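You operate a simulated robot arm through the tools that you are given. There is no shell and no other tool.

You are at the controls of a simulated robot arm. One attempt, no reset.

## Task
Put things in order on the table. At the end: the small water bottle from the table is on the grey plate; the yellow cheese stands where the small water bottle stood; the yellow cocoa pack is on the pink coaster; the yellow butter stands where the green pepper stood; the green pepper from the table stands where the yellow cocoa pack stood; whatever was shut is shut again. Leave all else as you found it, and nothing knocked over. Set down upright: small water bottle, cocoa pack.

Only the result counts: the job must be done as asked and must still hold three seconds after the hand-in. Knocking over, shifting, dropping, spilling or breaking anything else fails it.

## Robot
A 7-joint arm with a two-finger gripper, fixed in place. Base frame: the origin is on the floor under the middle of its stand, x ahead of it, y to its left, z up; the work surface is at about z = 76. Lengths are in cm, angles in degrees, forces in N, time in s.
With the tool pointing down near the work surface it reaches from about 34 to 72 cm from the base axis. Its first joint turns from -66.0 to 66.0 degrees. Payload 2.45 kg.
The TCP is the grasp point between the finger pads, 2.6 cm short of the fingertips. In the tool frame z runs along the fingers and y along their closing line. The gripper opens to 9.6 cm; its body begins 6.9 cm behind the TCP.
Orientation is told as [roll, pitch, yaw] about the base's x, y, z axes, in that order, counted from this pose: with the fingers straight down and closing along the base's y, the tool's x points along the base's -x, its y along +y and its z along -z.

## Interface
- The arm moves only by the tool apply_moves. Its argument "plan" is a list that holds one entry, the list of rows, each a list of 7 numbers: the shift along the base's x, y, z in m, then the turn, a rotation vector about the base's x, y, z in rad, then the closure, from 0 (fully open) to 1 (shut). In form: [[[x, y, z, ax, ay, az, claw], ...]]. A call has 1 to 20 rows; each row is the pose to reach, as a shift and turn from the pose commanded when the call began. Rows are played at 5 a second. More than 5 cm and 8.6 degrees between two rows, or a gripper value outside its range, and nothing of the call is played. Where a pose cannot be reached the arm comes as near as it can. A force on the tool above 40 N (or 10 N above the force at the start of the call, whichever is more), or a blocked arm, ends the call early, and 0.2 s more pass. Each finger travels about 5 cm/s and halts on what it meets, pressing with about 22 N; the grip force reading is that of the motor and also rises with nothing between the fingers. The clock runs only during rows and for 0.2 s after the last one: add rows that repeat a pose to give the fingers time. The reply holds the time, the measured pose of the TCP, the force on the tool along the base axes, the opening and the grip force, in the units named above and with some noise, with the torque about the TCP (base axes, N m) and any sound that the robot's microphone picked up.
- Cameras (640 x 400 px; columns grow to the right, rows downward): "scene" is fixed at [18.42, -40.61, 142.09]; the picture's right is [0.60, -0.80, 0.00], its down [-0.57, -0.43, -0.71] and it looks along [0.56, 0.42, -0.71] (base axes); focal length 364 px, centre (320, 200). "wrist" rides on the gripper at [8.2, 0.3, -9.8] in the tool frame; the picture's right is [-0.04, 1.00, 0.00], its down [-0.73, -0.03, -0.68] and it looks along [-0.68, -0.03, 0.73] (tool axes); focal length 256 px, centre (320, 200). There is no depth. A picture from a camera that has moved, and an enlarged one, comes with that camera's place and axes in the base frame and with its lens. The place of the scene camera against the robot may be out by one fixed shift of up to 2.5 cm in any direction.
- capture(camera): a new picture of that camera. The clock stands still meanwhile.
- inspect(camera, box): a new picture of the part [left, top, right, bottom] of that camera's present view, enlarged. The clock stands still meanwhile.
- job_done(): hands the job in; it is judged then, once.

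Nothing tells you positions but the pictures and the camera data. Unless the task says otherwise, let go and move clear before handing in.

The tools are called after "Emit:" as a command line: name --argument value ..., lists and objects as JSON in quotes. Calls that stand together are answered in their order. apply_moves: Moves the arm, as the interface text tells. Its arguments: {"type":"object","properties":{"plan":{"type":"array"}},"required":["plan"]} The other tools are called the same way: capture (camera) takes a picture; inspect (camera, box) takes an enlarged picture of a part of a camera's view; job_done () hands the job in.

At the start:

```text
t: 0.0
ee_pos: [43.66, -2.65, 112.97]
tool_rot: [0.0, 0.0, 0.0]
ft_force: [0.0, 1.0, 0.0]
wrist_torque: [0.0, -0.02, -0.03]
finger_gap: 9.6
grasp_force: 0.0
```

scene: 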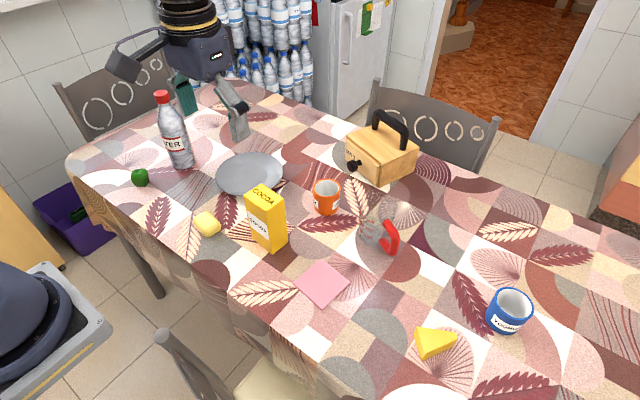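
wrist: 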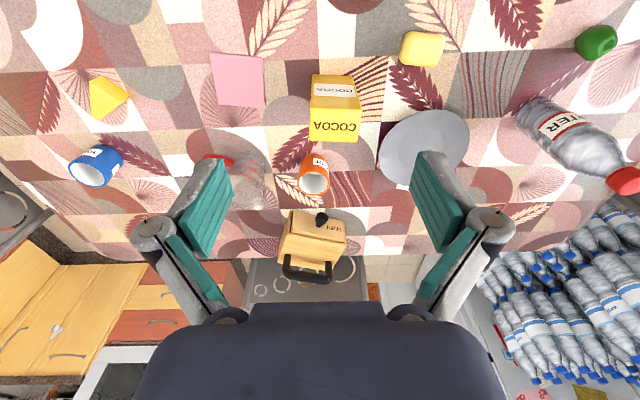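

I see the table with the bottle, pepper, butter, cocoa pack, plate, coaster, cheese and several items to leave alone. I'll take enlarged pictures first to measure the objects.

Emit:
inspect --camera "scene" --box '[110, 80, 310, 205]'

Emit:
inspect --camera "scene" --box '[180, 160, 420, 310]'

Emit:
inspect --camera "scene" --box '[340, 200, 580, 350]'

Emit:
inspect --camera "wrist" --box '[200, 0, 440, 150]'

Emit:
inspect --camera "wrist" --box '[400, 0, 640, 200]'

```text
3.20 times, centred on (210, 142) of scene
camera zoom: at [18.42, -40.61, 142.09], right [0.6, -0.8, 0.0], down [-0.57, -0.43, -0.71], along [0.56, 0.42, -0.71], focal length 1163 px, centre (672, 384)
```

zoom: 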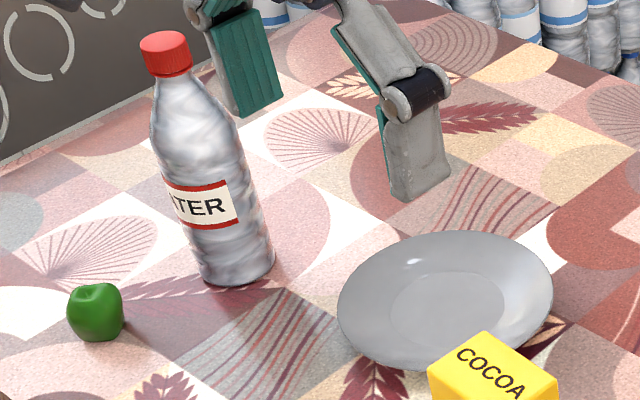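

```text
2.67 times, centred on (300, 235) of scene
camera zoom: at [18.42, -40.61, 142.09], right [0.6, -0.8, 0.0], down [-0.57, -0.43, -0.71], along [0.56, 0.42, -0.71], focal length 970 px, centre (373, 107)
```

zoom: 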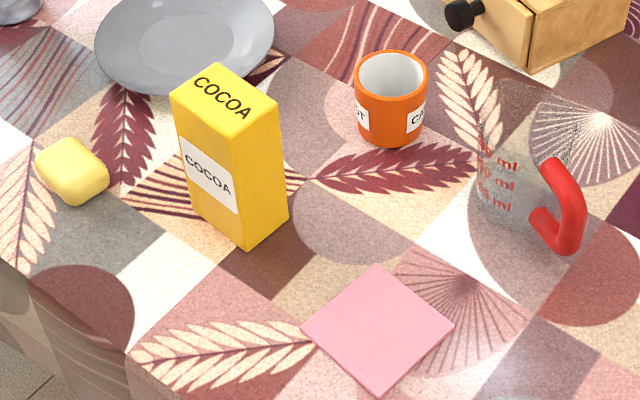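

```text
2.67 times, centred on (460, 275) of scene
camera zoom: at [18.42, -40.61, 142.09], right [0.6, -0.8, 0.0], down [-0.57, -0.43, -0.71], along [0.56, 0.42, -0.71], focal length 970 px, centre (-53, 0)
```

zoom: 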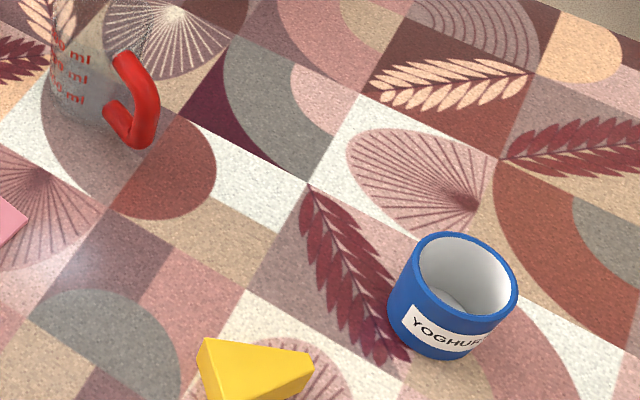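

```text
2.67 times, centred on (320, 75) of wrist
camera zoom: at [35.43, -2.3, 122.75], right [0.04, 1.0, 0.0], down [0.73, -0.03, 0.68], along [0.68, -0.03, -0.73], focal length 683 px, centre (320, 533)
```

zoom: 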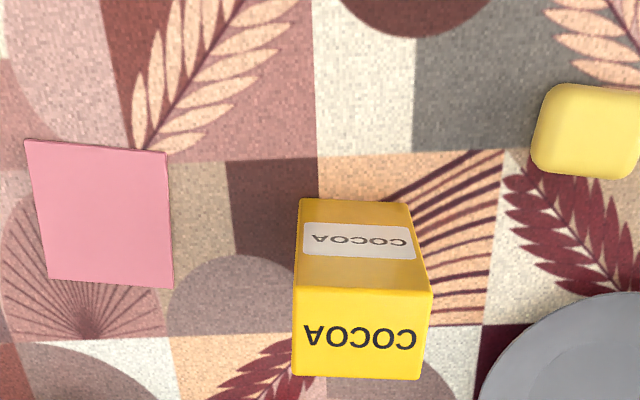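

```text
2.00 times, centred on (520, 100) of wrist
camera zoom: at [35.43, -2.3, 122.75], right [0.04, 1.0, 0.0], down [0.73, -0.03, 0.68], along [0.68, -0.03, -0.73], focal length 512 px, centre (-80, 400)
```

zoom: 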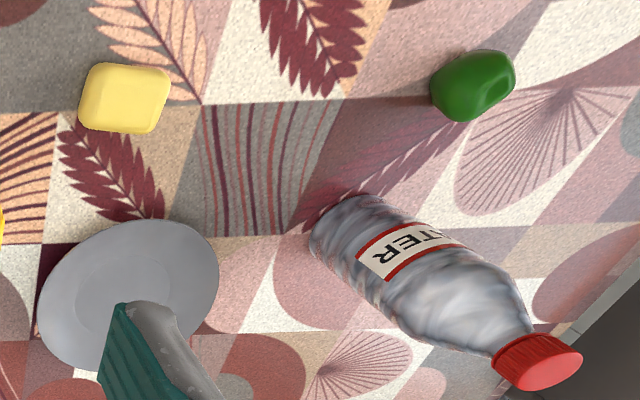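

I've identified the objects: the bottle is about 21 cm tall near (58, 37), and the plate is a shallow dish. Next I'll move the wrist camera over to the left to measure the bottle, pepper and plate.

Emit:
apply_moves --plan '[[[0, 0.045, 0, 0, 0, 0, 0], [0, 0.09, 0, 0, 0, 0, 0], [0, 0.135, 0, 0, 0, 0, 0], [0, 0.18, 0, 0, 0, 0, 0], [0, 0.225, 0, 0, 0, 0, 0], [0, 0.27, 0, 0, 0, 0, 0], [0, 0.315, 0, 0, 0, 0, 0], [0, 0.33, 0, 0, 0, 0, 0], [0, 0.33, 0, 0, 0, 0, 0]]]'

Emit:
capture --camera "wrist"

Emit:
capture --camera "scene"

```text
t: 2.0
ee_pos: [43.72, 29.96, 112.84]
tool_rot: [0.0, 0.0, 0.1]
ft_force: [0.6, 0.1, 0.1]
wrist_torque: [0.04, -0.01, 0.02]
finger_gap: 9.6
grasp_force: 0.1
```

```text
taken
camera wrist: at [35.52, 30.49, 122.72], right [0.04, 1.0, 0.0], down [0.73, -0.03, 0.68], along [0.68, -0.03, -0.73], focal length 256 px, centre (320, 200)
```

wrist: 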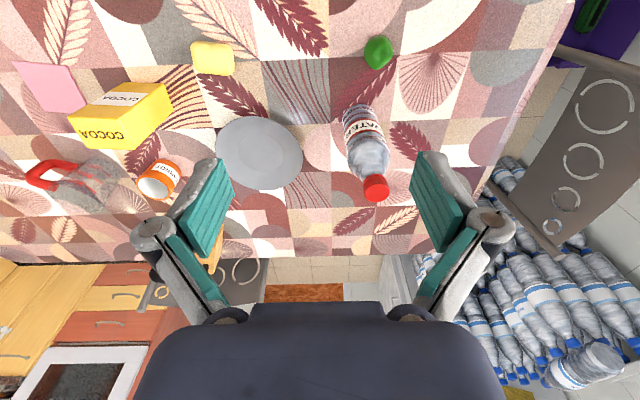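

```text
taken
```

scene: 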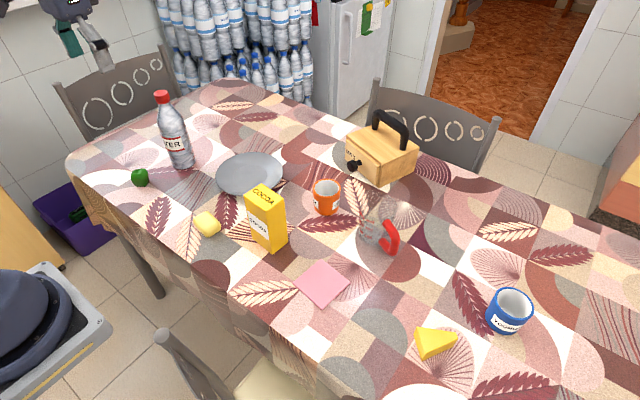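

The bottle, plate, pepper and butter are all in view. I'll zoom in to measure them.

Emit:
inspect --camera "wrist" --box '[320, 20, 440, 210]'

Emit:
inspect --camera "wrist" --box '[180, 20, 320, 200]'

```text
2.11 times, centred on (380, 115) of wrist
camera zoom: at [35.52, 30.49, 122.72], right [0.04, 1.0, 0.0], down [0.73, -0.03, 0.68], along [0.68, -0.03, -0.73], focal length 539 px, centre (194, 379)
```

zoom: 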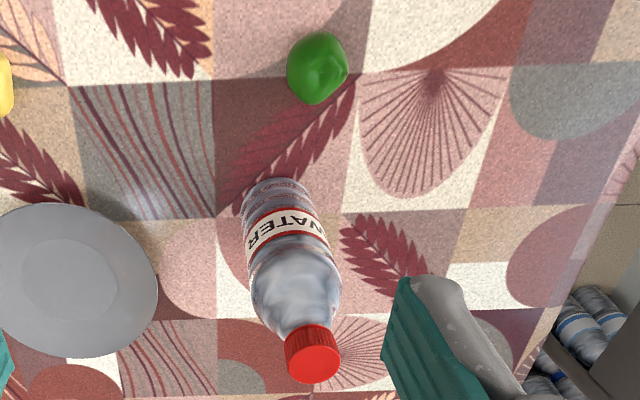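

```text
2.22 times, centred on (250, 110) of wrist
camera zoom: at [35.52, 30.49, 122.72], right [0.04, 1.0, 0.0], down [0.73, -0.03, 0.68], along [0.68, -0.03, -0.73], focal length 569 px, centre (476, 400)
```

zoom: 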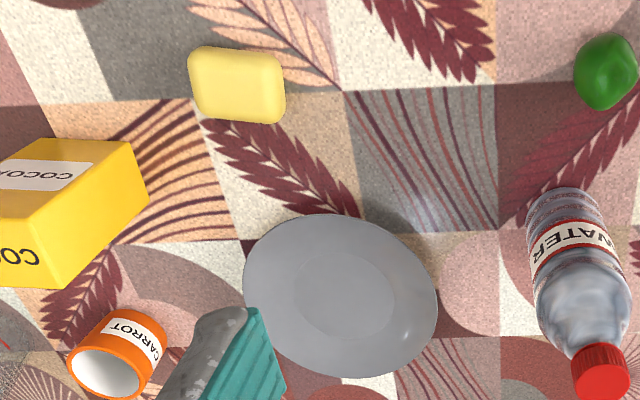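

The bottle axis is at about (57.8, 37.0) with its top near z=98, and the plate centre is near (63.3, 17.0). I'll take a second view over the plate to pin its centre down.

Emit:
apply_moves --plan '[[[0.02, -0.035, -0.02, 0, 0, 0, 0], [0.04, -0.07, -0.04, 0, 0, 0, 0], [0.06, -0.105, -0.06, 0, 0, 0, 0], [0.083, -0.13, -0.078, 0, 0, 0, 0], [0.083, -0.13, -0.078, 0, 0, 0, 0]]]'

Emit:
capture --camera "wrist"

Emit:
inspect --camera "wrist" --box '[200, 0, 440, 200]'

Emit:
inspect --camera "wrist" --box '[440, 0, 640, 200]'

Emit:
inspect --camera "wrist" --box '[40, 0, 240, 200]'

```text
t: 3.2
ee_pos: [51.97, 17.08, 104.99]
tool_rot: [0.0, 0.0, 0.0]
ft_force: [-0.8, 0.6, -0.3]
wrist_torque: [-0.01, 0.01, 0.01]
finger_gap: 9.6
grasp_force: 0.0
```

```text
taken
camera wrist: at [43.83, 17.61, 114.84], right [0.04, 1.0, 0.0], down [0.73, -0.03, 0.68], along [0.68, -0.03, -0.73], focal length 256 px, centre (320, 200)
```

wrist: 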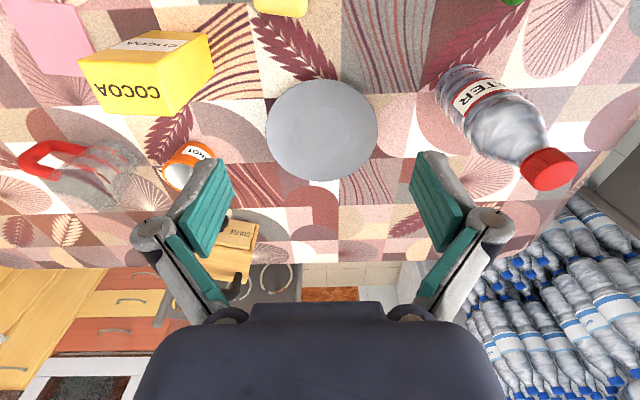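

```text
2.00 times, centred on (320, 100) of wrist
camera zoom: at [43.83, 17.61, 114.84], right [0.04, 1.0, 0.0], down [0.73, -0.03, 0.68], along [0.68, -0.03, -0.73], focal length 512 px, centre (320, 400)
```

zoom: 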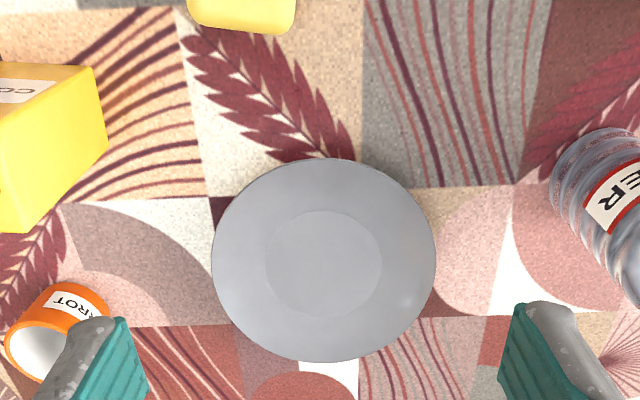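

```text
2.00 times, centred on (540, 100) of wrist
camera zoom: at [43.83, 17.61, 114.84], right [0.04, 1.0, 0.0], down [0.73, -0.03, 0.68], along [0.68, -0.03, -0.73], focal length 512 px, centre (-120, 400)
```

zoom: 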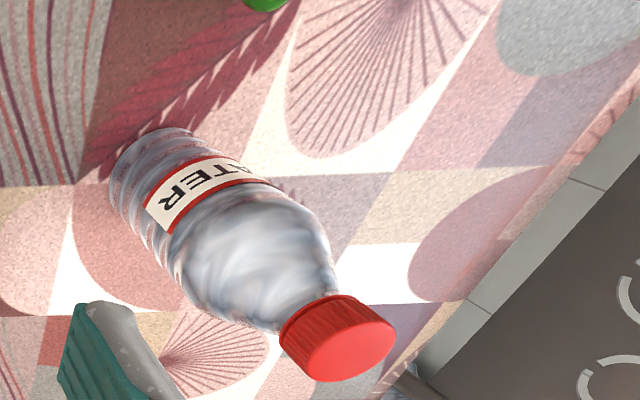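

```text
2.00 times, centred on (140, 100) of wrist
camera zoom: at [43.83, 17.61, 114.84], right [0.04, 1.0, 0.0], down [0.73, -0.03, 0.68], along [0.68, -0.03, -0.73], focal length 512 px, centre (680, 400)
```

zoom: 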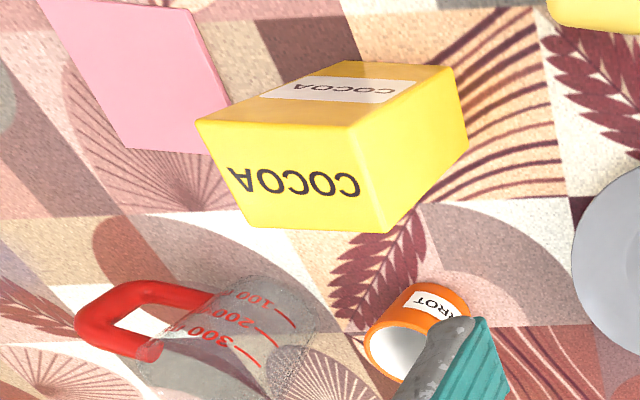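

The plate centre works out to (64.3, 17.0), and the bottle axis to (57.8, 37.0) with its cap top near z=97.5. I'll move above the bottle cap and check alignment before coming down.

Emit:
apply_moves --plan '[[[0.01, 0.04, 0.01, 0, 0, 0, 0], [0.025, 0.08, 0.01, 0, 0, 0, 0], [0.04, 0.12, 0.01, 0, 0, 0, 0], [0.05, 0.16, 0.01, 0, 0, 0, 0], [0.0583, 0.1992, 0.01, 0, 0, 0, 0], [0.0583, 0.1992, 0.01, 0, 0, 0, 0]]]'

Emit:
capture --camera "wrist"

Emit:
capture --camera "scene"

```text
t: 4.6
ee_pos: [57.73, 37.24, 106.13]
tool_rot: [-0.1, 0.2, 0.0]
ft_force: [1.0, 0.2, -0.5]
wrist_torque: [0.0, -0.01, -0.02]
finger_gap: 9.58
grasp_force: 0.0
```

```text
taken
camera wrist: at [49.58, 37.65, 116.03], right [0.04, 1.0, 0.0], down [0.73, -0.03, 0.68], along [0.68, -0.03, -0.73], focal length 256 px, centre (320, 200)
```

wrist: 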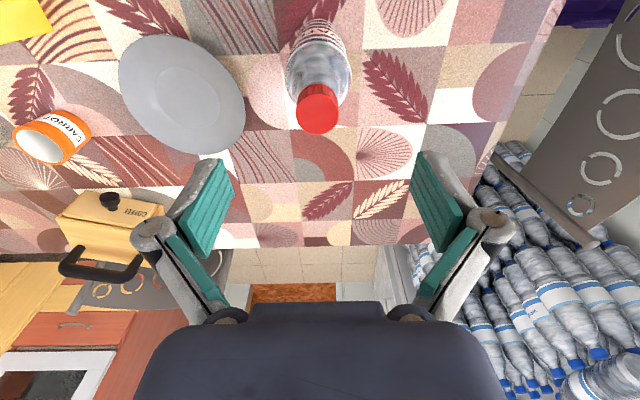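

```text
taken
```

scene: 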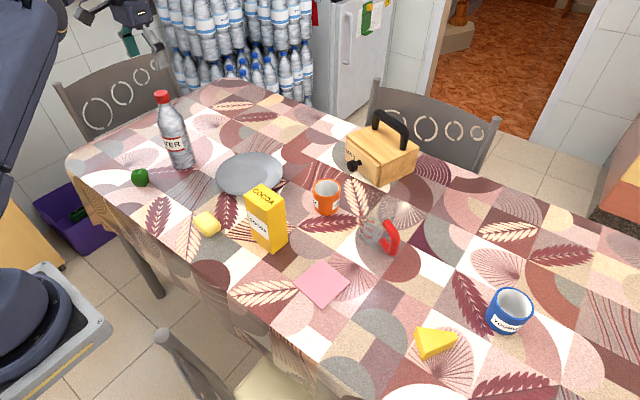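

The cap sits right under the gripper, at about (57.9, 37.1) with its top near z=97.5. Next I'll descend around the cap and close.

Emit:
apply_moves --plan '[[[0.001, -0.001, -0.03, 0, 0, 0, 0], [0.001, -0.001, -0.05, 0, 0, 0, 0], [0.001, -0.001, -0.07, 0, 0, 0, 0], [0.001, -0.001, -0.086, 0, 0, 0, 0], [0.001, -0.001, -0.086, 0, 0, 0, 0]]]'

Emit:
capture --camera "wrist"

Emit:
inspect --camera "scene" --box '[80, 20, 240, 180]'

```text
t: 5.8
ee_pos: [57.87, 37.21, 97.41]
tool_rot: [-0.1, 0.0, 0.0]
ft_force: [0.0, -0.9, 0.1]
wrist_torque: [-0.02, -0.01, -0.02]
finger_gap: 9.6
grasp_force: 0.0
```

```text
taken
camera wrist: at [49.69, 37.6, 107.36], right [0.04, 1.0, 0.0], down [0.73, -0.03, 0.68], along [0.68, -0.03, -0.73], focal length 256 px, centre (320, 200)
```

wrist: 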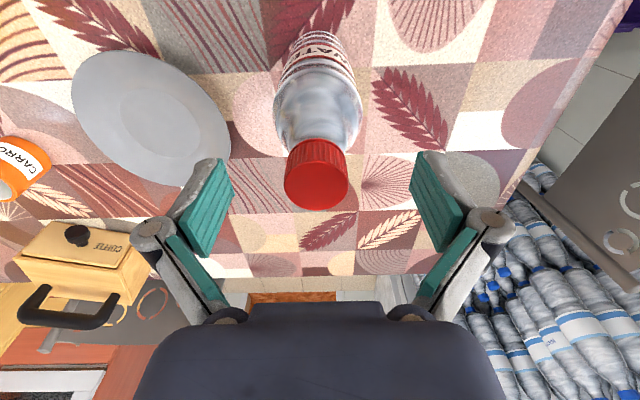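

```text
2.50 times, centred on (160, 100) of scene
camera zoom: at [18.42, -40.61, 142.09], right [0.6, -0.8, 0.0], down [-0.57, -0.43, -0.71], along [0.56, 0.42, -0.71], focal length 909 px, centre (720, 450)
```

zoom: 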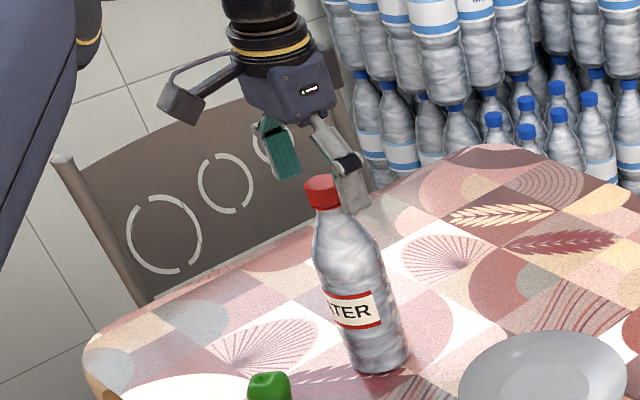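

The cap is centred between the fingers at TCP height. I'll close on it now.

Emit:
apply_moves --plan '[[[0, -0.001, 0, 0, 0, 0, 0.3], [0, -0.001, 0, 0, 0, 0, 0.55], [0, -0.001, 0, 0, 0, 0, 0.7], [0, -0.001, 0, 0, 0, 0, 1], [0, -0.001, 0, 0, 0, 0, 1], [0, -0.001, 0, 0, 0, 0, 1], [0, -0.001, 0, 0, 0, 0, 1]]]'

Emit:
inspect --camera "scene" --box '[80, 20, 240, 180]'

```text
t: 7.4
ee_pos: [57.86, 37.15, 97.45]
tool_rot: [0.0, 0.1, 0.1]
ft_force: [0.2, -0.7, 0.5]
wrist_torque: [-0.07, 0.0, 0.02]
finger_gap: 3.14
grasp_force: 22.2
```

```text
2.50 times, centred on (160, 100) of scene
camera zoom: at [18.42, -40.61, 142.09], right [0.6, -0.8, 0.0], down [-0.57, -0.43, -0.71], along [0.56, 0.42, -0.71], focal length 909 px, centre (720, 450)
```

zoom: 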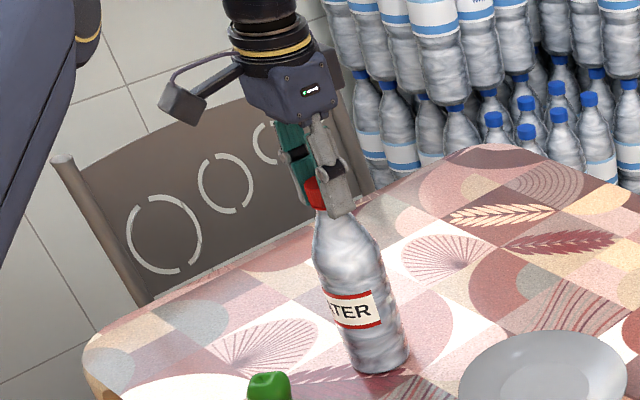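

I have a firm grip on the cap at 3.1 cm. I'll lift gently and check that the bottle hangs straight.

Emit:
apply_moves --plan '[[[0, 0, 0.005, 0, 0, 0, 1], [0, 0, 0.015, 0, 0, 0, 1], [0, 0, 0.03, 0, 0, 0, 1], [0, 0, 0.045, 0, 0, 0, 1], [0, 0, 0.06, 0, 0, 0, 1], [0, 0, 0.065, 0, 0, 0, 1], [0, 0, 0.065, 0, 0, 0, 1]]]'

Emit:
inspect --camera "scene" --box '[80, 20, 280, 180]'

Emit:
capture --camera "wrist"

```text
t: 9.0
ee_pos: [57.88, 37.01, 103.98]
tool_rot: [0.0, 0.0, -0.1]
ft_force: [-0.7, -1.6, -5.0]
wrist_torque: [-0.03, 0.03, -0.01]
finger_gap: 3.14
grasp_force: 22.1
```

```text
2.50 times, centred on (180, 100) of scene
camera zoom: at [18.43, -40.6, 142.09], right [0.6, -0.8, 0.0], down [-0.57, -0.43, -0.71], along [0.56, 0.42, -0.71], focal length 909 px, centre (670, 450)
```

zoom: 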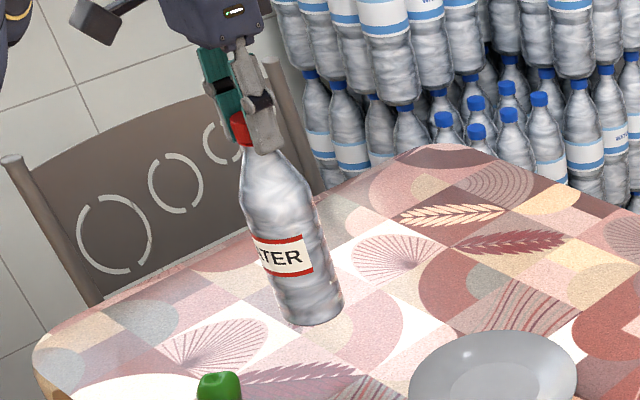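

```text
taken
camera wrist: at [49.64, 37.47, 113.88], right [0.04, 1.0, 0.0], down [0.73, -0.03, 0.68], along [0.68, -0.03, -0.73], focal length 256 px, centre (320, 200)
```

wrist: 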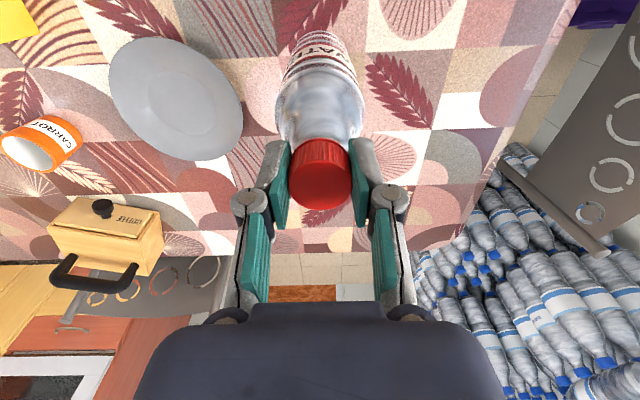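

The bottle hangs straight and weighs about 5 N. I'll carry it over the plate centre at (64.3, 17.0).

Emit:
apply_moves --plan '[[[0.003, -0.01, 0.0, 0, 0, 0, 1], [0.01, -0.03, 0.0, 0, 0, 0, 1], [0.018, -0.055, 0.0, 0, 0, 0, 1], [0.026, -0.08, 0.0, 0, 0, 0, 1], [0.034, -0.105, 0.0, 0, 0, 0, 1], [0.042, -0.13, 0.0, 0, 0, 0, 1], [0.05, -0.155, 0.0, 0, 0, 0, 1], [0.057, -0.178, 0.0, 0, 0, 0, 1], [0.062, -0.194, 0.0, 0, 0, 0, 1], [0.0642, -0.201, 0.0, 0, 0, 0, 1], [0.0642, -0.201, 0.0, 0, 0, 0, 1], [0.0642, -0.201, 0.0, 0, 0, 0, 1]]]'

Emit:
capture --camera "wrist"

Emit:
inspect --camera "scene" --box '[160, 40, 360, 220]'

```text
t: 11.6
ee_pos: [64.38, 16.91, 104.03]
tool_rot: [0.0, 0.0, 0.1]
ft_force: [-0.7, 0.4, -4.9]
wrist_torque: [0.0, -0.02, -0.02]
finger_gap: 3.12
grasp_force: 22.0
```

```text
taken
camera wrist: at [56.07, 17.27, 113.85], right [0.04, 1.0, 0.0], down [0.73, -0.03, 0.68], along [0.68, -0.03, -0.73], focal length 256 px, centre (320, 200)
```

wrist: 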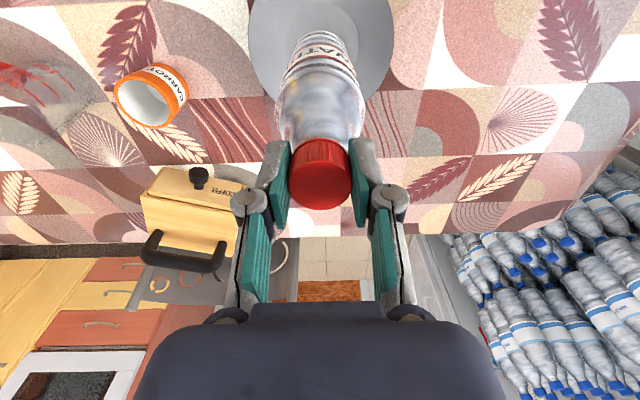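

```text
2.22 times, centred on (260, 130) of scene
camera zoom: at [18.43, -40.6, 142.09], right [0.6, -0.8, 0.0], down [-0.57, -0.43, -0.71], along [0.56, 0.42, -0.71], focal length 808 px, centre (453, 356)
```

zoom: 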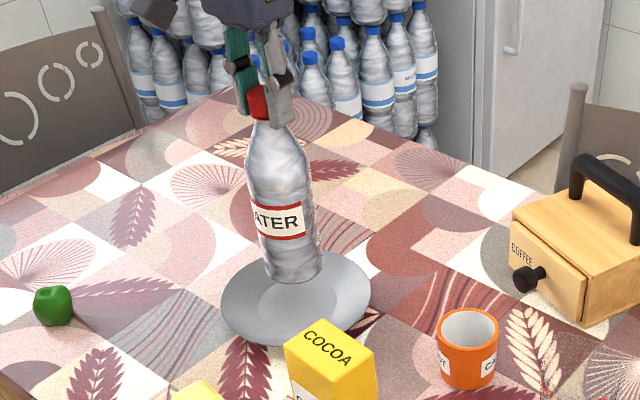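

The bottle is over the plate's flat centre with its base about 5.7 cm above it. I'll lower it most of the way, then in small steps.

Emit:
apply_moves --plan '[[[0, 0.0, -0.01, 0, 0, 0, 1], [0, 0.0, -0.022, 0, 0, 0, 1], [0, 0, -0.034, 0, 0, 0, 1], [0, 0, -0.043, 0, 0, 0, 1], [0, 0, -0.048, 0, 0, 0, 1], [0, 0, -0.05, 0, 0, 0, 1]]]'

Emit:
inspect --camera "scene" --box '[200, 60, 320, 220]'

```text
t: 13.0
ee_pos: [64.24, 16.77, 98.94]
tool_rot: [0.0, 0.0, 0.0]
ft_force: [0.0, -0.3, -5.0]
wrist_torque: [-0.01, 0.0, 0.0]
finger_gap: 3.12
grasp_force: 22.1
```

```text
2.50 times, centred on (260, 140) of scene
camera zoom: at [18.43, -40.6, 142.09], right [0.6, -0.8, 0.0], down [-0.57, -0.43, -0.71], along [0.56, 0.42, -0.71], focal length 909 px, centre (470, 350)
```

zoom: 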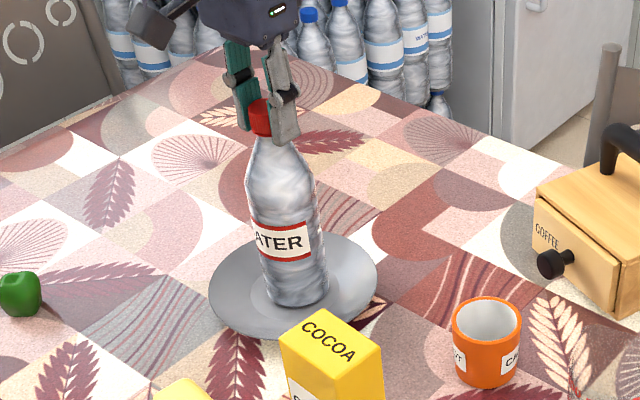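

The base is now under 1 cm from the plate. I'll take fine steps down and watch for contact.

Emit:
apply_moves --plan '[[[0, 0.001, -0.002, 0, 0, 0, 1], [0, 0.001, -0.004, 0, 0, 0, 1], [0, 0.001, -0.005, 0, 0, 0, 1]]]'

Emit:
apply_moves --plan '[[[0, 0, -0.001, 0, 0, 0, 1], [0, 0, -0.002, 0, 0, 0, 1]]]'

```text
t: 13.8
ee_pos: [64.34, 16.91, 98.62]
tool_rot: [0.0, -0.3, 0.0]
ft_force: [0.3, -1.9, 14.1]
wrist_torque: [-0.07, -0.11, -0.08]
finger_gap: 3.13
grasp_force: 22.2
```

```text
t: 14.4
ee_pos: [64.33, 16.95, 98.36]
tool_rot: [0.0, -0.1, 0.0]
ft_force: [1.8, -0.8, 15.9]
wrist_torque: [-0.04, -0.03, -0.08]
finger_gap: 3.16
grasp_force: 22.0
```

Contact is made at about z=98.4. I'll relieve the downward press a little and look before letting go.

Emit:
apply_moves --plan '[[[0, 0, 0.001, 0, 0, 0, 1], [0, 0, 0.001, 0, 0, 0, 1]]]'

Emit:
inspect --camera "scene" --box '[200, 60, 320, 220]'

Emit:
capture --camera "wrist"

```text
t: 15.0
ee_pos: [64.29, 17.06, 98.34]
tool_rot: [0.0, 0.1, 0.0]
ft_force: [3.1, -1.1, 3.1]
wrist_torque: [0.08, -0.7, -0.11]
finger_gap: 3.12
grasp_force: 22.2
```

```text
2.50 times, centred on (260, 140) of scene
camera zoom: at [18.42, -40.61, 142.09], right [0.6, -0.8, 0.0], down [-0.57, -0.43, -0.71], along [0.56, 0.42, -0.71], focal length 909 px, centre (470, 350)
```

zoom: 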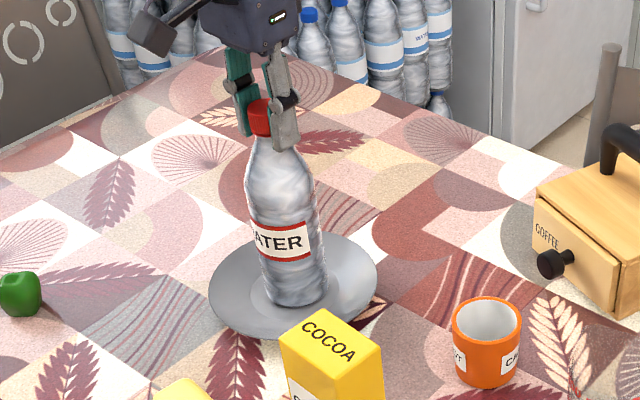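

```text
taken
camera wrist: at [56.06, 17.38, 108.22], right [0.04, 1.0, 0.0], down [0.73, -0.03, 0.68], along [0.68, -0.03, -0.74], focal length 256 px, centre (320, 200)
```

wrist: 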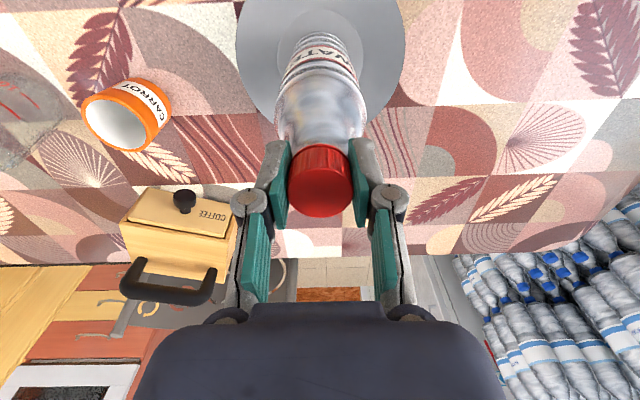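

The bottle is centred on the plate with only a light load left. I'll open the fingers now.

Emit:
apply_moves --plan '[[[0, 0, 0.0005, 0, 0, 0, 0.68], [0, 0, 0.0005, 0, 0, 0, 0.64], [0, 0, 0.0005, 0, 0, 0, 0.58], [0, 0, 0.0005, 0, 0, 0, 0.4], [0, 0, 0.0005, 0, 0, 0, 0.2], [0, 0, 0.0005, 0, 0, 0, 0], [0, 0, 0.0005, 0, 0, 0, 0], [0, 0, 0.0005, 0, 0, 0, 0]]]'

Emit:
inspect --camera "scene" --box '[200, 60, 320, 220]'

Emit:
capture --camera "wrist"

```text
t: 16.8
ee_pos: [64.38, 16.98, 98.42]
tool_rot: [0.1, 0.0, 0.0]
ft_force: [-0.7, -0.1, -0.1]
wrist_torque: [0.0, -0.01, 0.03]
finger_gap: 9.61
grasp_force: 0.0
```

```text
2.50 times, centred on (260, 140) of scene
camera zoom: at [18.42, -40.61, 142.09], right [0.6, -0.8, 0.0], down [-0.57, -0.43, -0.71], along [0.56, 0.42, -0.71], focal length 909 px, centre (470, 350)
```

zoom: 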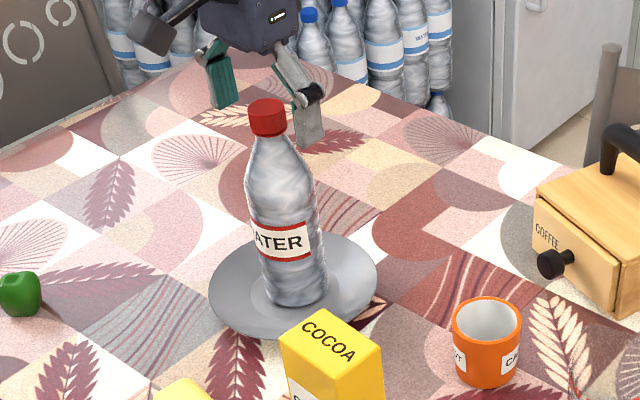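

```text
taken
camera wrist: at [56.07, 17.39, 108.29], right [0.04, 1.0, 0.0], down [0.73, -0.03, 0.68], along [0.68, -0.03, -0.73], focal length 256 px, centre (320, 200)
```

wrist: 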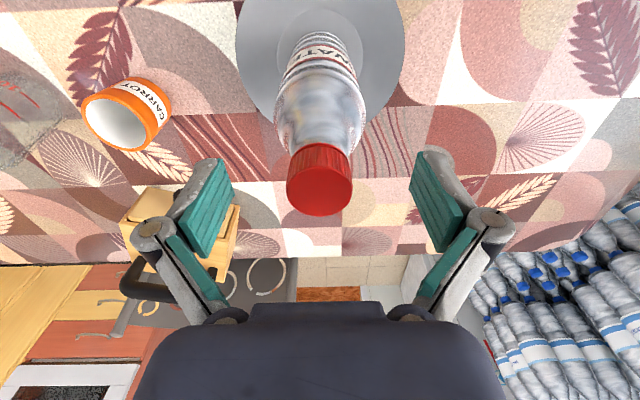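

The bottle stands upright on the plate. I'll raise clear and move back to look at the cocoa pack and coaster.

Emit:
apply_moves --plan '[[[0, 0, 0.03, 0, 0, 0, 0], [0, 0, 0.07, 0, 0, 0, 0], [0, 0, 0.11, 0, 0, 0, 0], [-0.025, -0.03, 0.11, 0, 0, 0, 0], [-0.05, -0.06, 0.11, 0, 0, 0, 0], [-0.075, -0.09, 0.11, 0, 0, 0, 0], [-0.1, -0.12, 0.11, 0, 0, 0, 0], [-0.125, -0.15, 0.11, 0, 0, 0, 0], [-0.15, -0.18, 0.11, 0, 0, 0, 0], [-0.175, -0.21, 0.11, 0, 0, 0, 0], [-0.2, -0.24, 0.11, 0, 0, 0, 0], [-0.2, -0.24, 0.11, 0, 0, 0, 0]]]'

Emit:
capture --camera "wrist"

Emit:
inspect --camera "wrist" --box '[180, 0, 420, 180]'

Emit:
capture --camera "scene"

```text
t: 19.4
ee_pos: [44.35, -6.72, 109.36]
tool_rot: [-0.1, 0.0, 0.0]
ft_force: [0.1, 0.0, -0.5]
wrist_torque: [-0.04, 0.01, 0.02]
finger_gap: 9.61
grasp_force: 0.1
```

```text
taken
camera wrist: at [36.14, -6.33, 119.2], right [0.04, 1.0, 0.0], down [0.73, -0.03, 0.68], along [0.68, -0.03, -0.73], focal length 256 px, centre (320, 200)
```

wrist: 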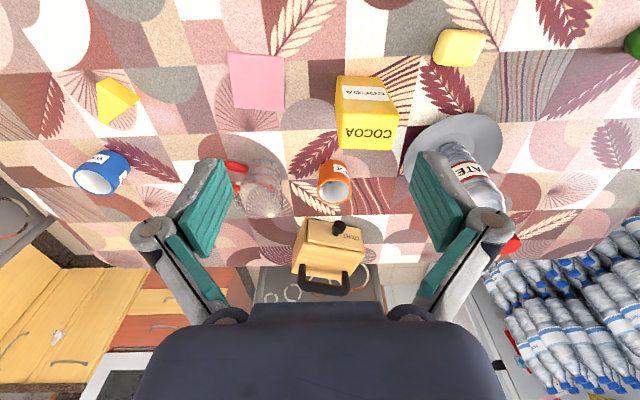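

```text
2.22 times, centred on (300, 90) of wrist
camera zoom: at [36.14, -6.33, 119.2], right [0.04, 1.0, 0.0], down [0.73, -0.03, 0.68], along [0.68, -0.03, -0.73], focal length 569 px, centre (364, 444)
```

zoom: 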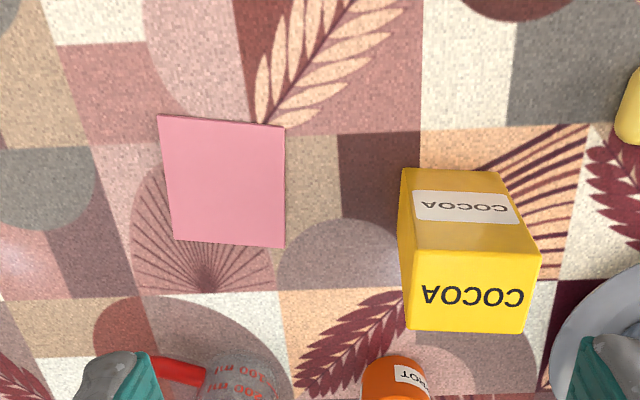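

```text
taken
```

scene: 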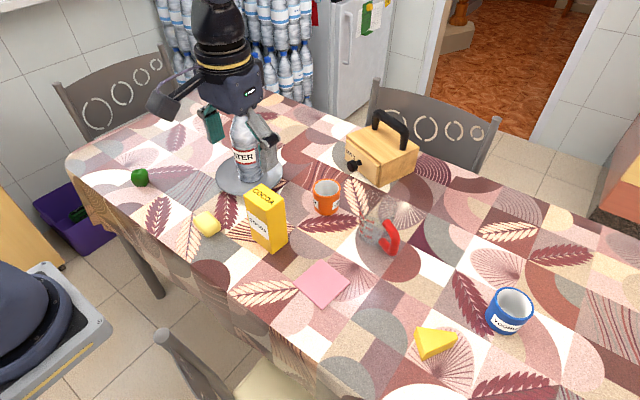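

The coaster centre is about (50.2, -17.0), and the cocoa pack is about 5 x 7 x 13.4 cm centred near (52.3, -1.0). I'll zoom in once more to refine these.

Emit:
inspect --camera "wrist" --box '[320, 60, 420, 160]'

Emit:
inspect --camera "wrist" --box '[210, 40, 310, 120]'

Emit:
inspect --camera "wrist" --box '[60, 60, 160, 210]'

```text
4.00 times, centred on (370, 110) of wrist
camera zoom: at [36.14, -6.33, 119.2], right [0.04, 1.0, 0.0], down [0.73, -0.03, 0.68], along [0.68, -0.03, -0.73], focal length 1024 px, centre (120, 560)
```

zoom: 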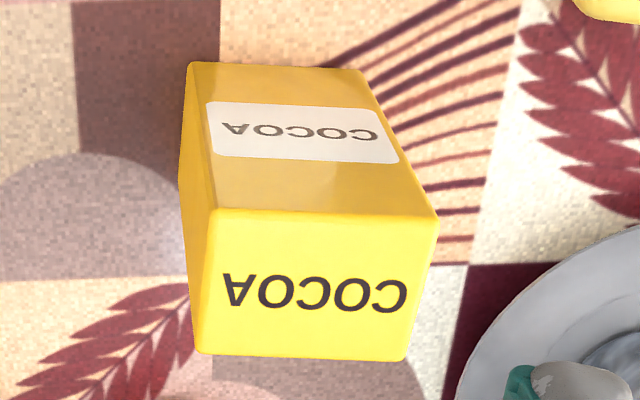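

```text
5.00 times, centred on (260, 80) of wrist
camera zoom: at [36.14, -6.33, 119.2], right [0.04, 1.0, 0.0], down [0.73, -0.03, 0.68], along [0.68, -0.03, -0.73], focal length 1280 px, centre (620, 800)
```

zoom: 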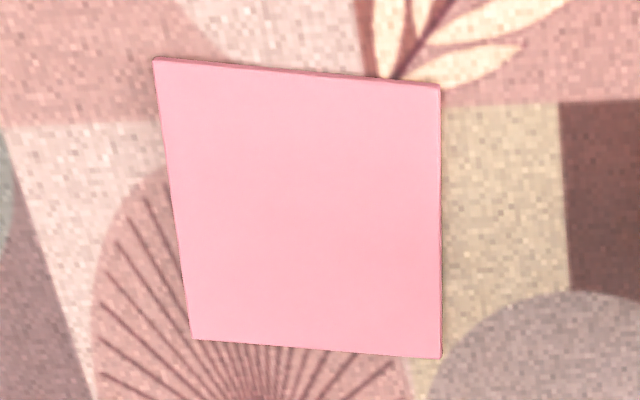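

```text
2.67 times, centred on (110, 135) of wrist
camera zoom: at [36.14, -6.33, 119.2], right [0.04, 1.0, 0.0], down [0.73, -0.03, 0.68], along [0.68, -0.03, -0.73], focal length 683 px, centre (880, 373)
```

zoom: 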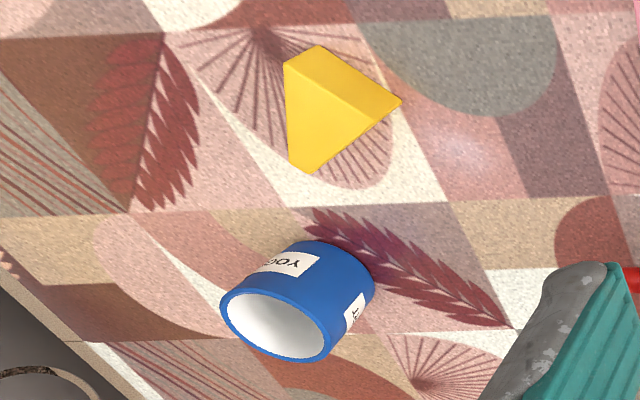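

The cocoa pack is centred at (52.3, -1.0), turned about -3.5°, with its top at z=89.5. I'll move above it and check alignment.

Emit:
apply_moves --plan '[[[0.02, 0.015, -0.02, 0, 0, -0.02, 0], [0.04, 0.03, -0.045, 0, 0, -0.04, 0], [0.06, 0.045, -0.07, 0, 0, -0.06, 0], [0.08, 0.0593, -0.095, 0, 0, -0.065, 0], [0.08, 0.0593, -0.095, 0, 0, -0.065, 0], [0.08, 0.0593, -0.095, 0, 0, -0.065, 0]]]'

Emit:
capture --camera "wrist"

```text
t: 20.8
ee_pos: [52.27, -1.06, 99.95]
tool_rot: [0.0, 0.0, -3.8]
ft_force: [0.0, 0.4, -0.1]
wrist_torque: [-0.02, 0.02, 0.02]
finger_gap: 9.58
grasp_force: 0.1
```

```text
taken
camera wrist: at [44.21, -0.07, 109.83], right [0.11, 0.99, 0.0], down [0.73, -0.08, 0.68], along [0.68, -0.07, -0.73], focal length 256 px, centre (320, 200)
```

wrist: 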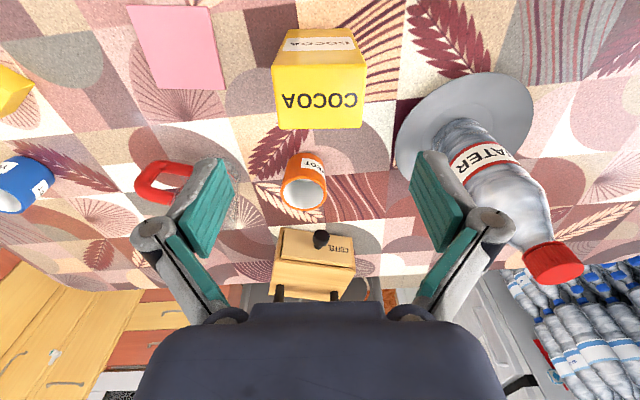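

The pack is centred between the fingers and the yaw matches. I'll descend to z=85 and grip it.

Emit:
apply_moves --plan '[[[0, 0, -0.03, 0, 0, 0, 0], [0, 0, -0.06, 0, 0, 0, 0], [0, 0, -0.09, 0, 0, 0, 0], [0, 0, -0.12, 0, 0, 0, 0], [0, 0, -0.14, 0, 0, 0, 0], [0, 0, -0.15, 0, 0, 0, 0], [0, 0, -0.15, 0, 0, 0, 0]]]'

Emit:
capture --camera "wrist"

Emit:
inspect --camera "scene" --box '[200, 120, 360, 280]'

```text
t: 22.4
ee_pos: [52.33, -1.13, 84.76]
tool_rot: [0.0, 0.1, -3.7]
ft_force: [-0.5, 0.0, 0.1]
wrist_torque: [0.0, -0.01, -0.01]
finger_gap: 9.62
grasp_force: 0.1
```

```text
taken
camera wrist: at [44.21, -0.11, 94.69], right [0.11, 0.99, 0.0], down [0.73, -0.08, 0.68], along [0.68, -0.07, -0.73], focal length 256 px, centre (320, 200)
```

wrist: 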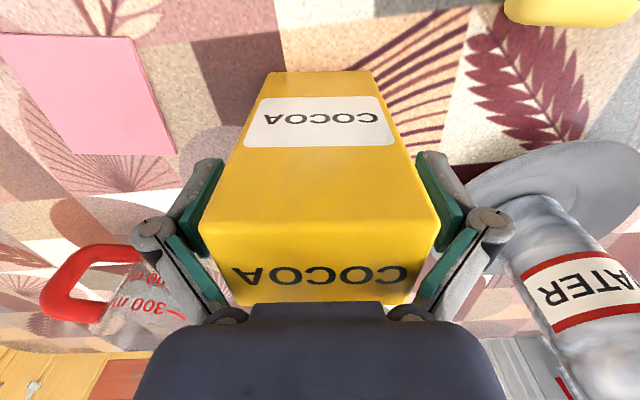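

```text
2.50 times, centred on (280, 200) of scene
camera zoom: at [18.42, -40.61, 142.09], right [0.6, -0.8, 0.0], down [-0.57, -0.43, -0.71], along [0.56, 0.42, -0.71], focal length 909 px, centre (420, 200)
```

zoom: 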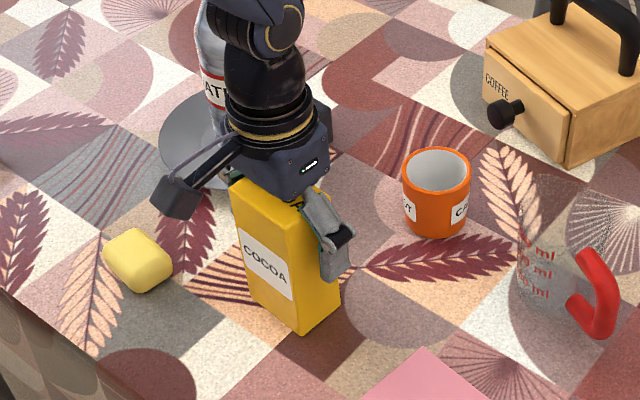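

The fingers straddle the pack with clearance on both sides. I'll close and lift slightly.

Emit:
apply_moves --plan '[[[0, 0, 0, 0, 0, 0, 0.15], [0, 0, 0, 0, 0, 0, 0.3], [0, 0, 0, 0, 0, 0, 0.5], [0, 0, 0, 0, 0, 0, 1], [0, 0, 0, 0, 0, 0, 1], [0, 0, 0.005, 0, 0, 0, 1], [0, 0, 0.015, 0, 0, 0, 1], [0, 0, 0.03, 0, 0, 0, 1], [0, 0, 0.03, 0, 0, 0, 1]]]'

Emit:
capture --camera "wrist"

Emit:
inspect --camera "scene" --box '[200, 120, 360, 280]'

```text
t: 24.4
ee_pos: [52.25, -1.08, 87.82]
tool_rot: [-0.1, 0.1, -3.7]
ft_force: [-0.3, -0.5, -2.9]
wrist_torque: [-0.03, -0.01, 0.04]
finger_gap: 7.0
grasp_force: 22.6
```

```text
taken
camera wrist: at [44.15, -0.15, 97.71], right [0.11, 0.99, 0.0], down [0.73, -0.08, 0.68], along [0.67, -0.07, -0.74], focal length 256 px, centre (320, 200)
```

wrist: 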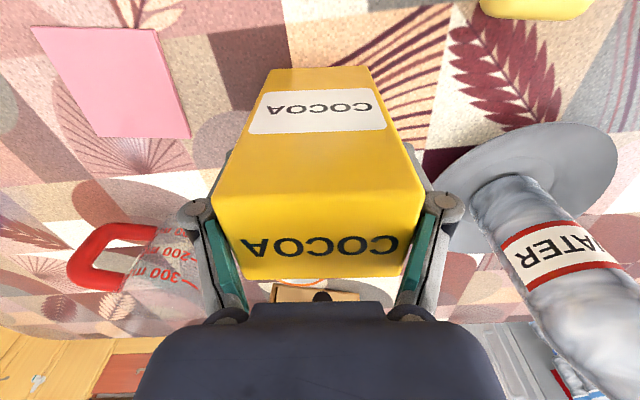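

```text
2.50 times, centred on (280, 200) of scene
camera zoom: at [18.43, -40.61, 142.09], right [0.6, -0.8, 0.0], down [-0.57, -0.43, -0.71], along [0.56, 0.42, -0.71], focal length 909 px, centre (420, 200)
```

zoom: 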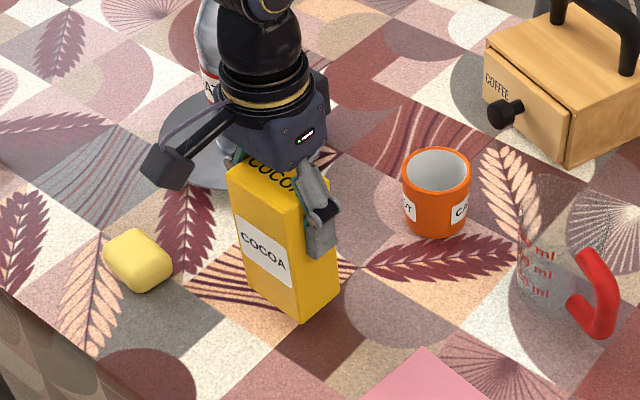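

The pack is held with about 3 N of weight. I'll carry it over the coaster centre, turning it slightly to match.

Emit:
apply_moves --plan '[[[-0.002, -0.012, 0, 0, 0, -0.005, 1], [-0.006, -0.04, 0, 0, 0, -0.015, 1], [-0.01, -0.07, 0, 0, 0, -0.03, 1], [-0.014, -0.1, 0, 0, 0, -0.04, 1], [-0.018, -0.13, 0, 0, 0, -0.05, 1], [-0.0205, -0.15, 0, 0, 0, -0.06, 1], [-0.0216, -0.1606, 0, 0, 0, -0.06, 1], [-0.0216, -0.1606, 0, 0, 0, -0.06, 1], [-0.0216, -0.1606, 0, 0, 0, -0.06, 1]]]'

Emit:
capture --camera "wrist"

Emit:
inspect --camera "scene" --box '[240, 180, 400, 320]'

```text
t: 26.4
ee_pos: [50.18, -17.02, 87.9]
tool_rot: [0.1, 0.0, -7.2]
ft_force: [0.6, 0.0, -2.8]
wrist_torque: [0.01, -0.04, 0.0]
finger_gap: 6.99
grasp_force: 22.2
```

```text
taken
camera wrist: at [42.04, -15.66, 97.79], right [0.16, 0.99, 0.0], down [0.72, -0.12, 0.68], along [0.67, -0.11, -0.73], focal length 256 px, centre (320, 200)
```

wrist: 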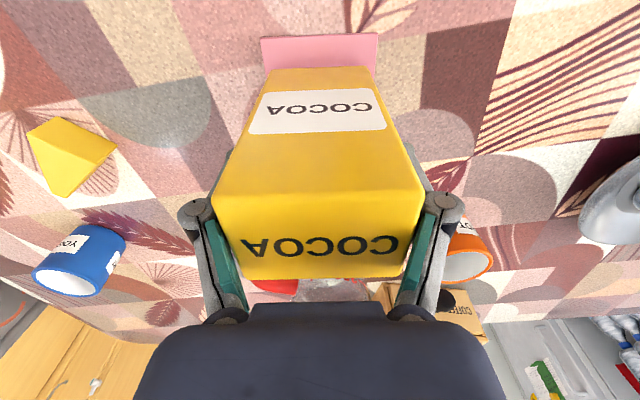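

```text
2.86 times, centred on (320, 250) of scene
camera zoom: at [18.42, -40.61, 142.09], right [0.6, -0.8, 0.0], down [-0.57, -0.43, -0.71], along [0.56, 0.42, -0.71], focal length 1039 px, centre (320, 57)
```

zoom: 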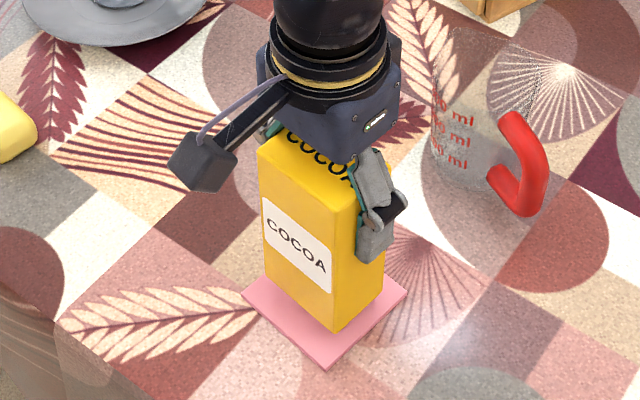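

The pack hovers over the coaster about 2.6 cm up. I'll zoom in to check its footprint against the coaster edges before lowering.

Emit:
inspect --camera "scene" --box '[290, 220, 360, 280]'

Emit:
inspect --camera "wrist" --box '[240, 20, 400, 120]'

Emit:
inspect --camera "scene" --box '[290, 250, 360, 315]'

```text
6.67 times, centred on (325, 250) of scene
camera zoom: at [18.42, -40.61, 142.09], right [0.6, -0.8, 0.0], down [-0.57, -0.43, -0.71], along [0.56, 0.42, -0.71], focal length 2424 px, centre (287, -133)
```

zoom: 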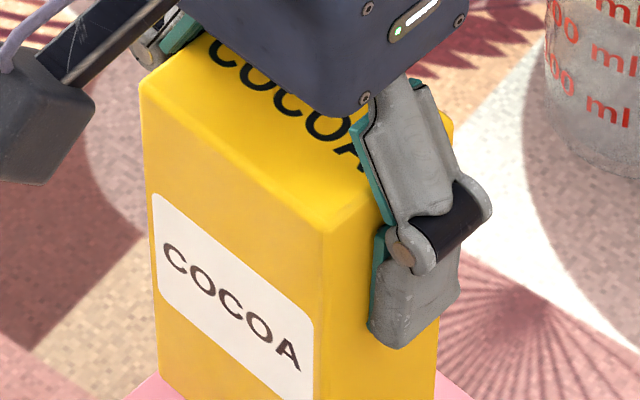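

```text
4.00 times, centred on (320, 70) of wrist
camera zoom: at [42.04, -15.66, 97.79], right [0.16, 0.99, 0.0], down [0.72, -0.12, 0.68], along [0.67, -0.11, -0.73], focal length 1024 px, centre (320, 720)
```

zoom: 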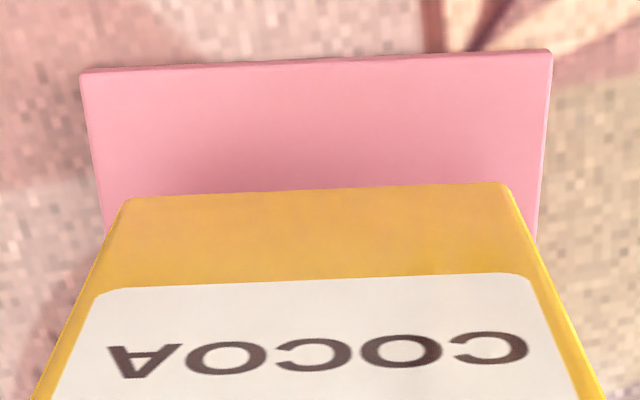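

```text
6.15 times, centred on (325, 282) of scene
camera zoom: at [18.42, -40.61, 142.09], right [0.6, -0.8, 0.0], down [-0.57, -0.43, -0.71], along [0.56, 0.42, -0.71], focal length 2237 px, centre (289, -308)
```

zoom: 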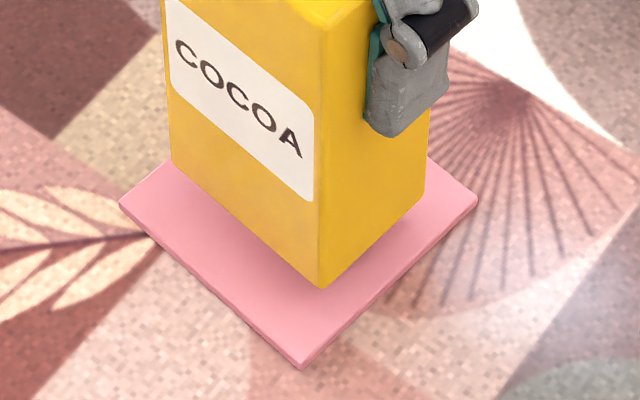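

The pack is laterally centred on the coaster and within 0.25 cm front to back. I'll lower it, with fine steps at the end.

Emit:
apply_moves --plan '[[[0.001, 0, -0.008, 0, 0, 0, 1], [0.001, 0, -0.016, 0, 0, 0, 1], [0.001, 0, -0.02, 0, 0, 0, 1], [0.001, 0, -0.022, 0, 0, 0, 1], [0.001, 0, -0.022, 0, 0, 0, 1]]]'

Emit:
apply_moves --plan '[[[0, 0, -0.001, 0, 0, 0, 1], [0, 0, -0.002, 0, 0, 0, 1]]]'

```text
t: 27.2
ee_pos: [50.46, -17.11, 86.56]
tool_rot: [-0.1, -0.3, -7.2]
ft_force: [-3.1, 1.9, 14.5]
wrist_torque: [0.09, 0.19, -0.01]
finger_gap: 7.03
grasp_force: 22.0
stopped in row 3: the force on the tool passed its limit at 45 N (the readings are from after the stop); the commanded pose is now the measured one
```

```text
t: 27.8
ee_pos: [50.61, -17.27, 86.5]
tool_rot: [-0.1, -0.5, -7.1]
ft_force: [-2.5, 2.1, 12.6]
wrist_torque: [0.05, 0.18, -0.02]
finger_gap: 7.04
grasp_force: 22.0
stopped in row 2: the force on the tool passed its limit at 42 N (the readings are from after the stop); the commanded pose is now the measured one
```

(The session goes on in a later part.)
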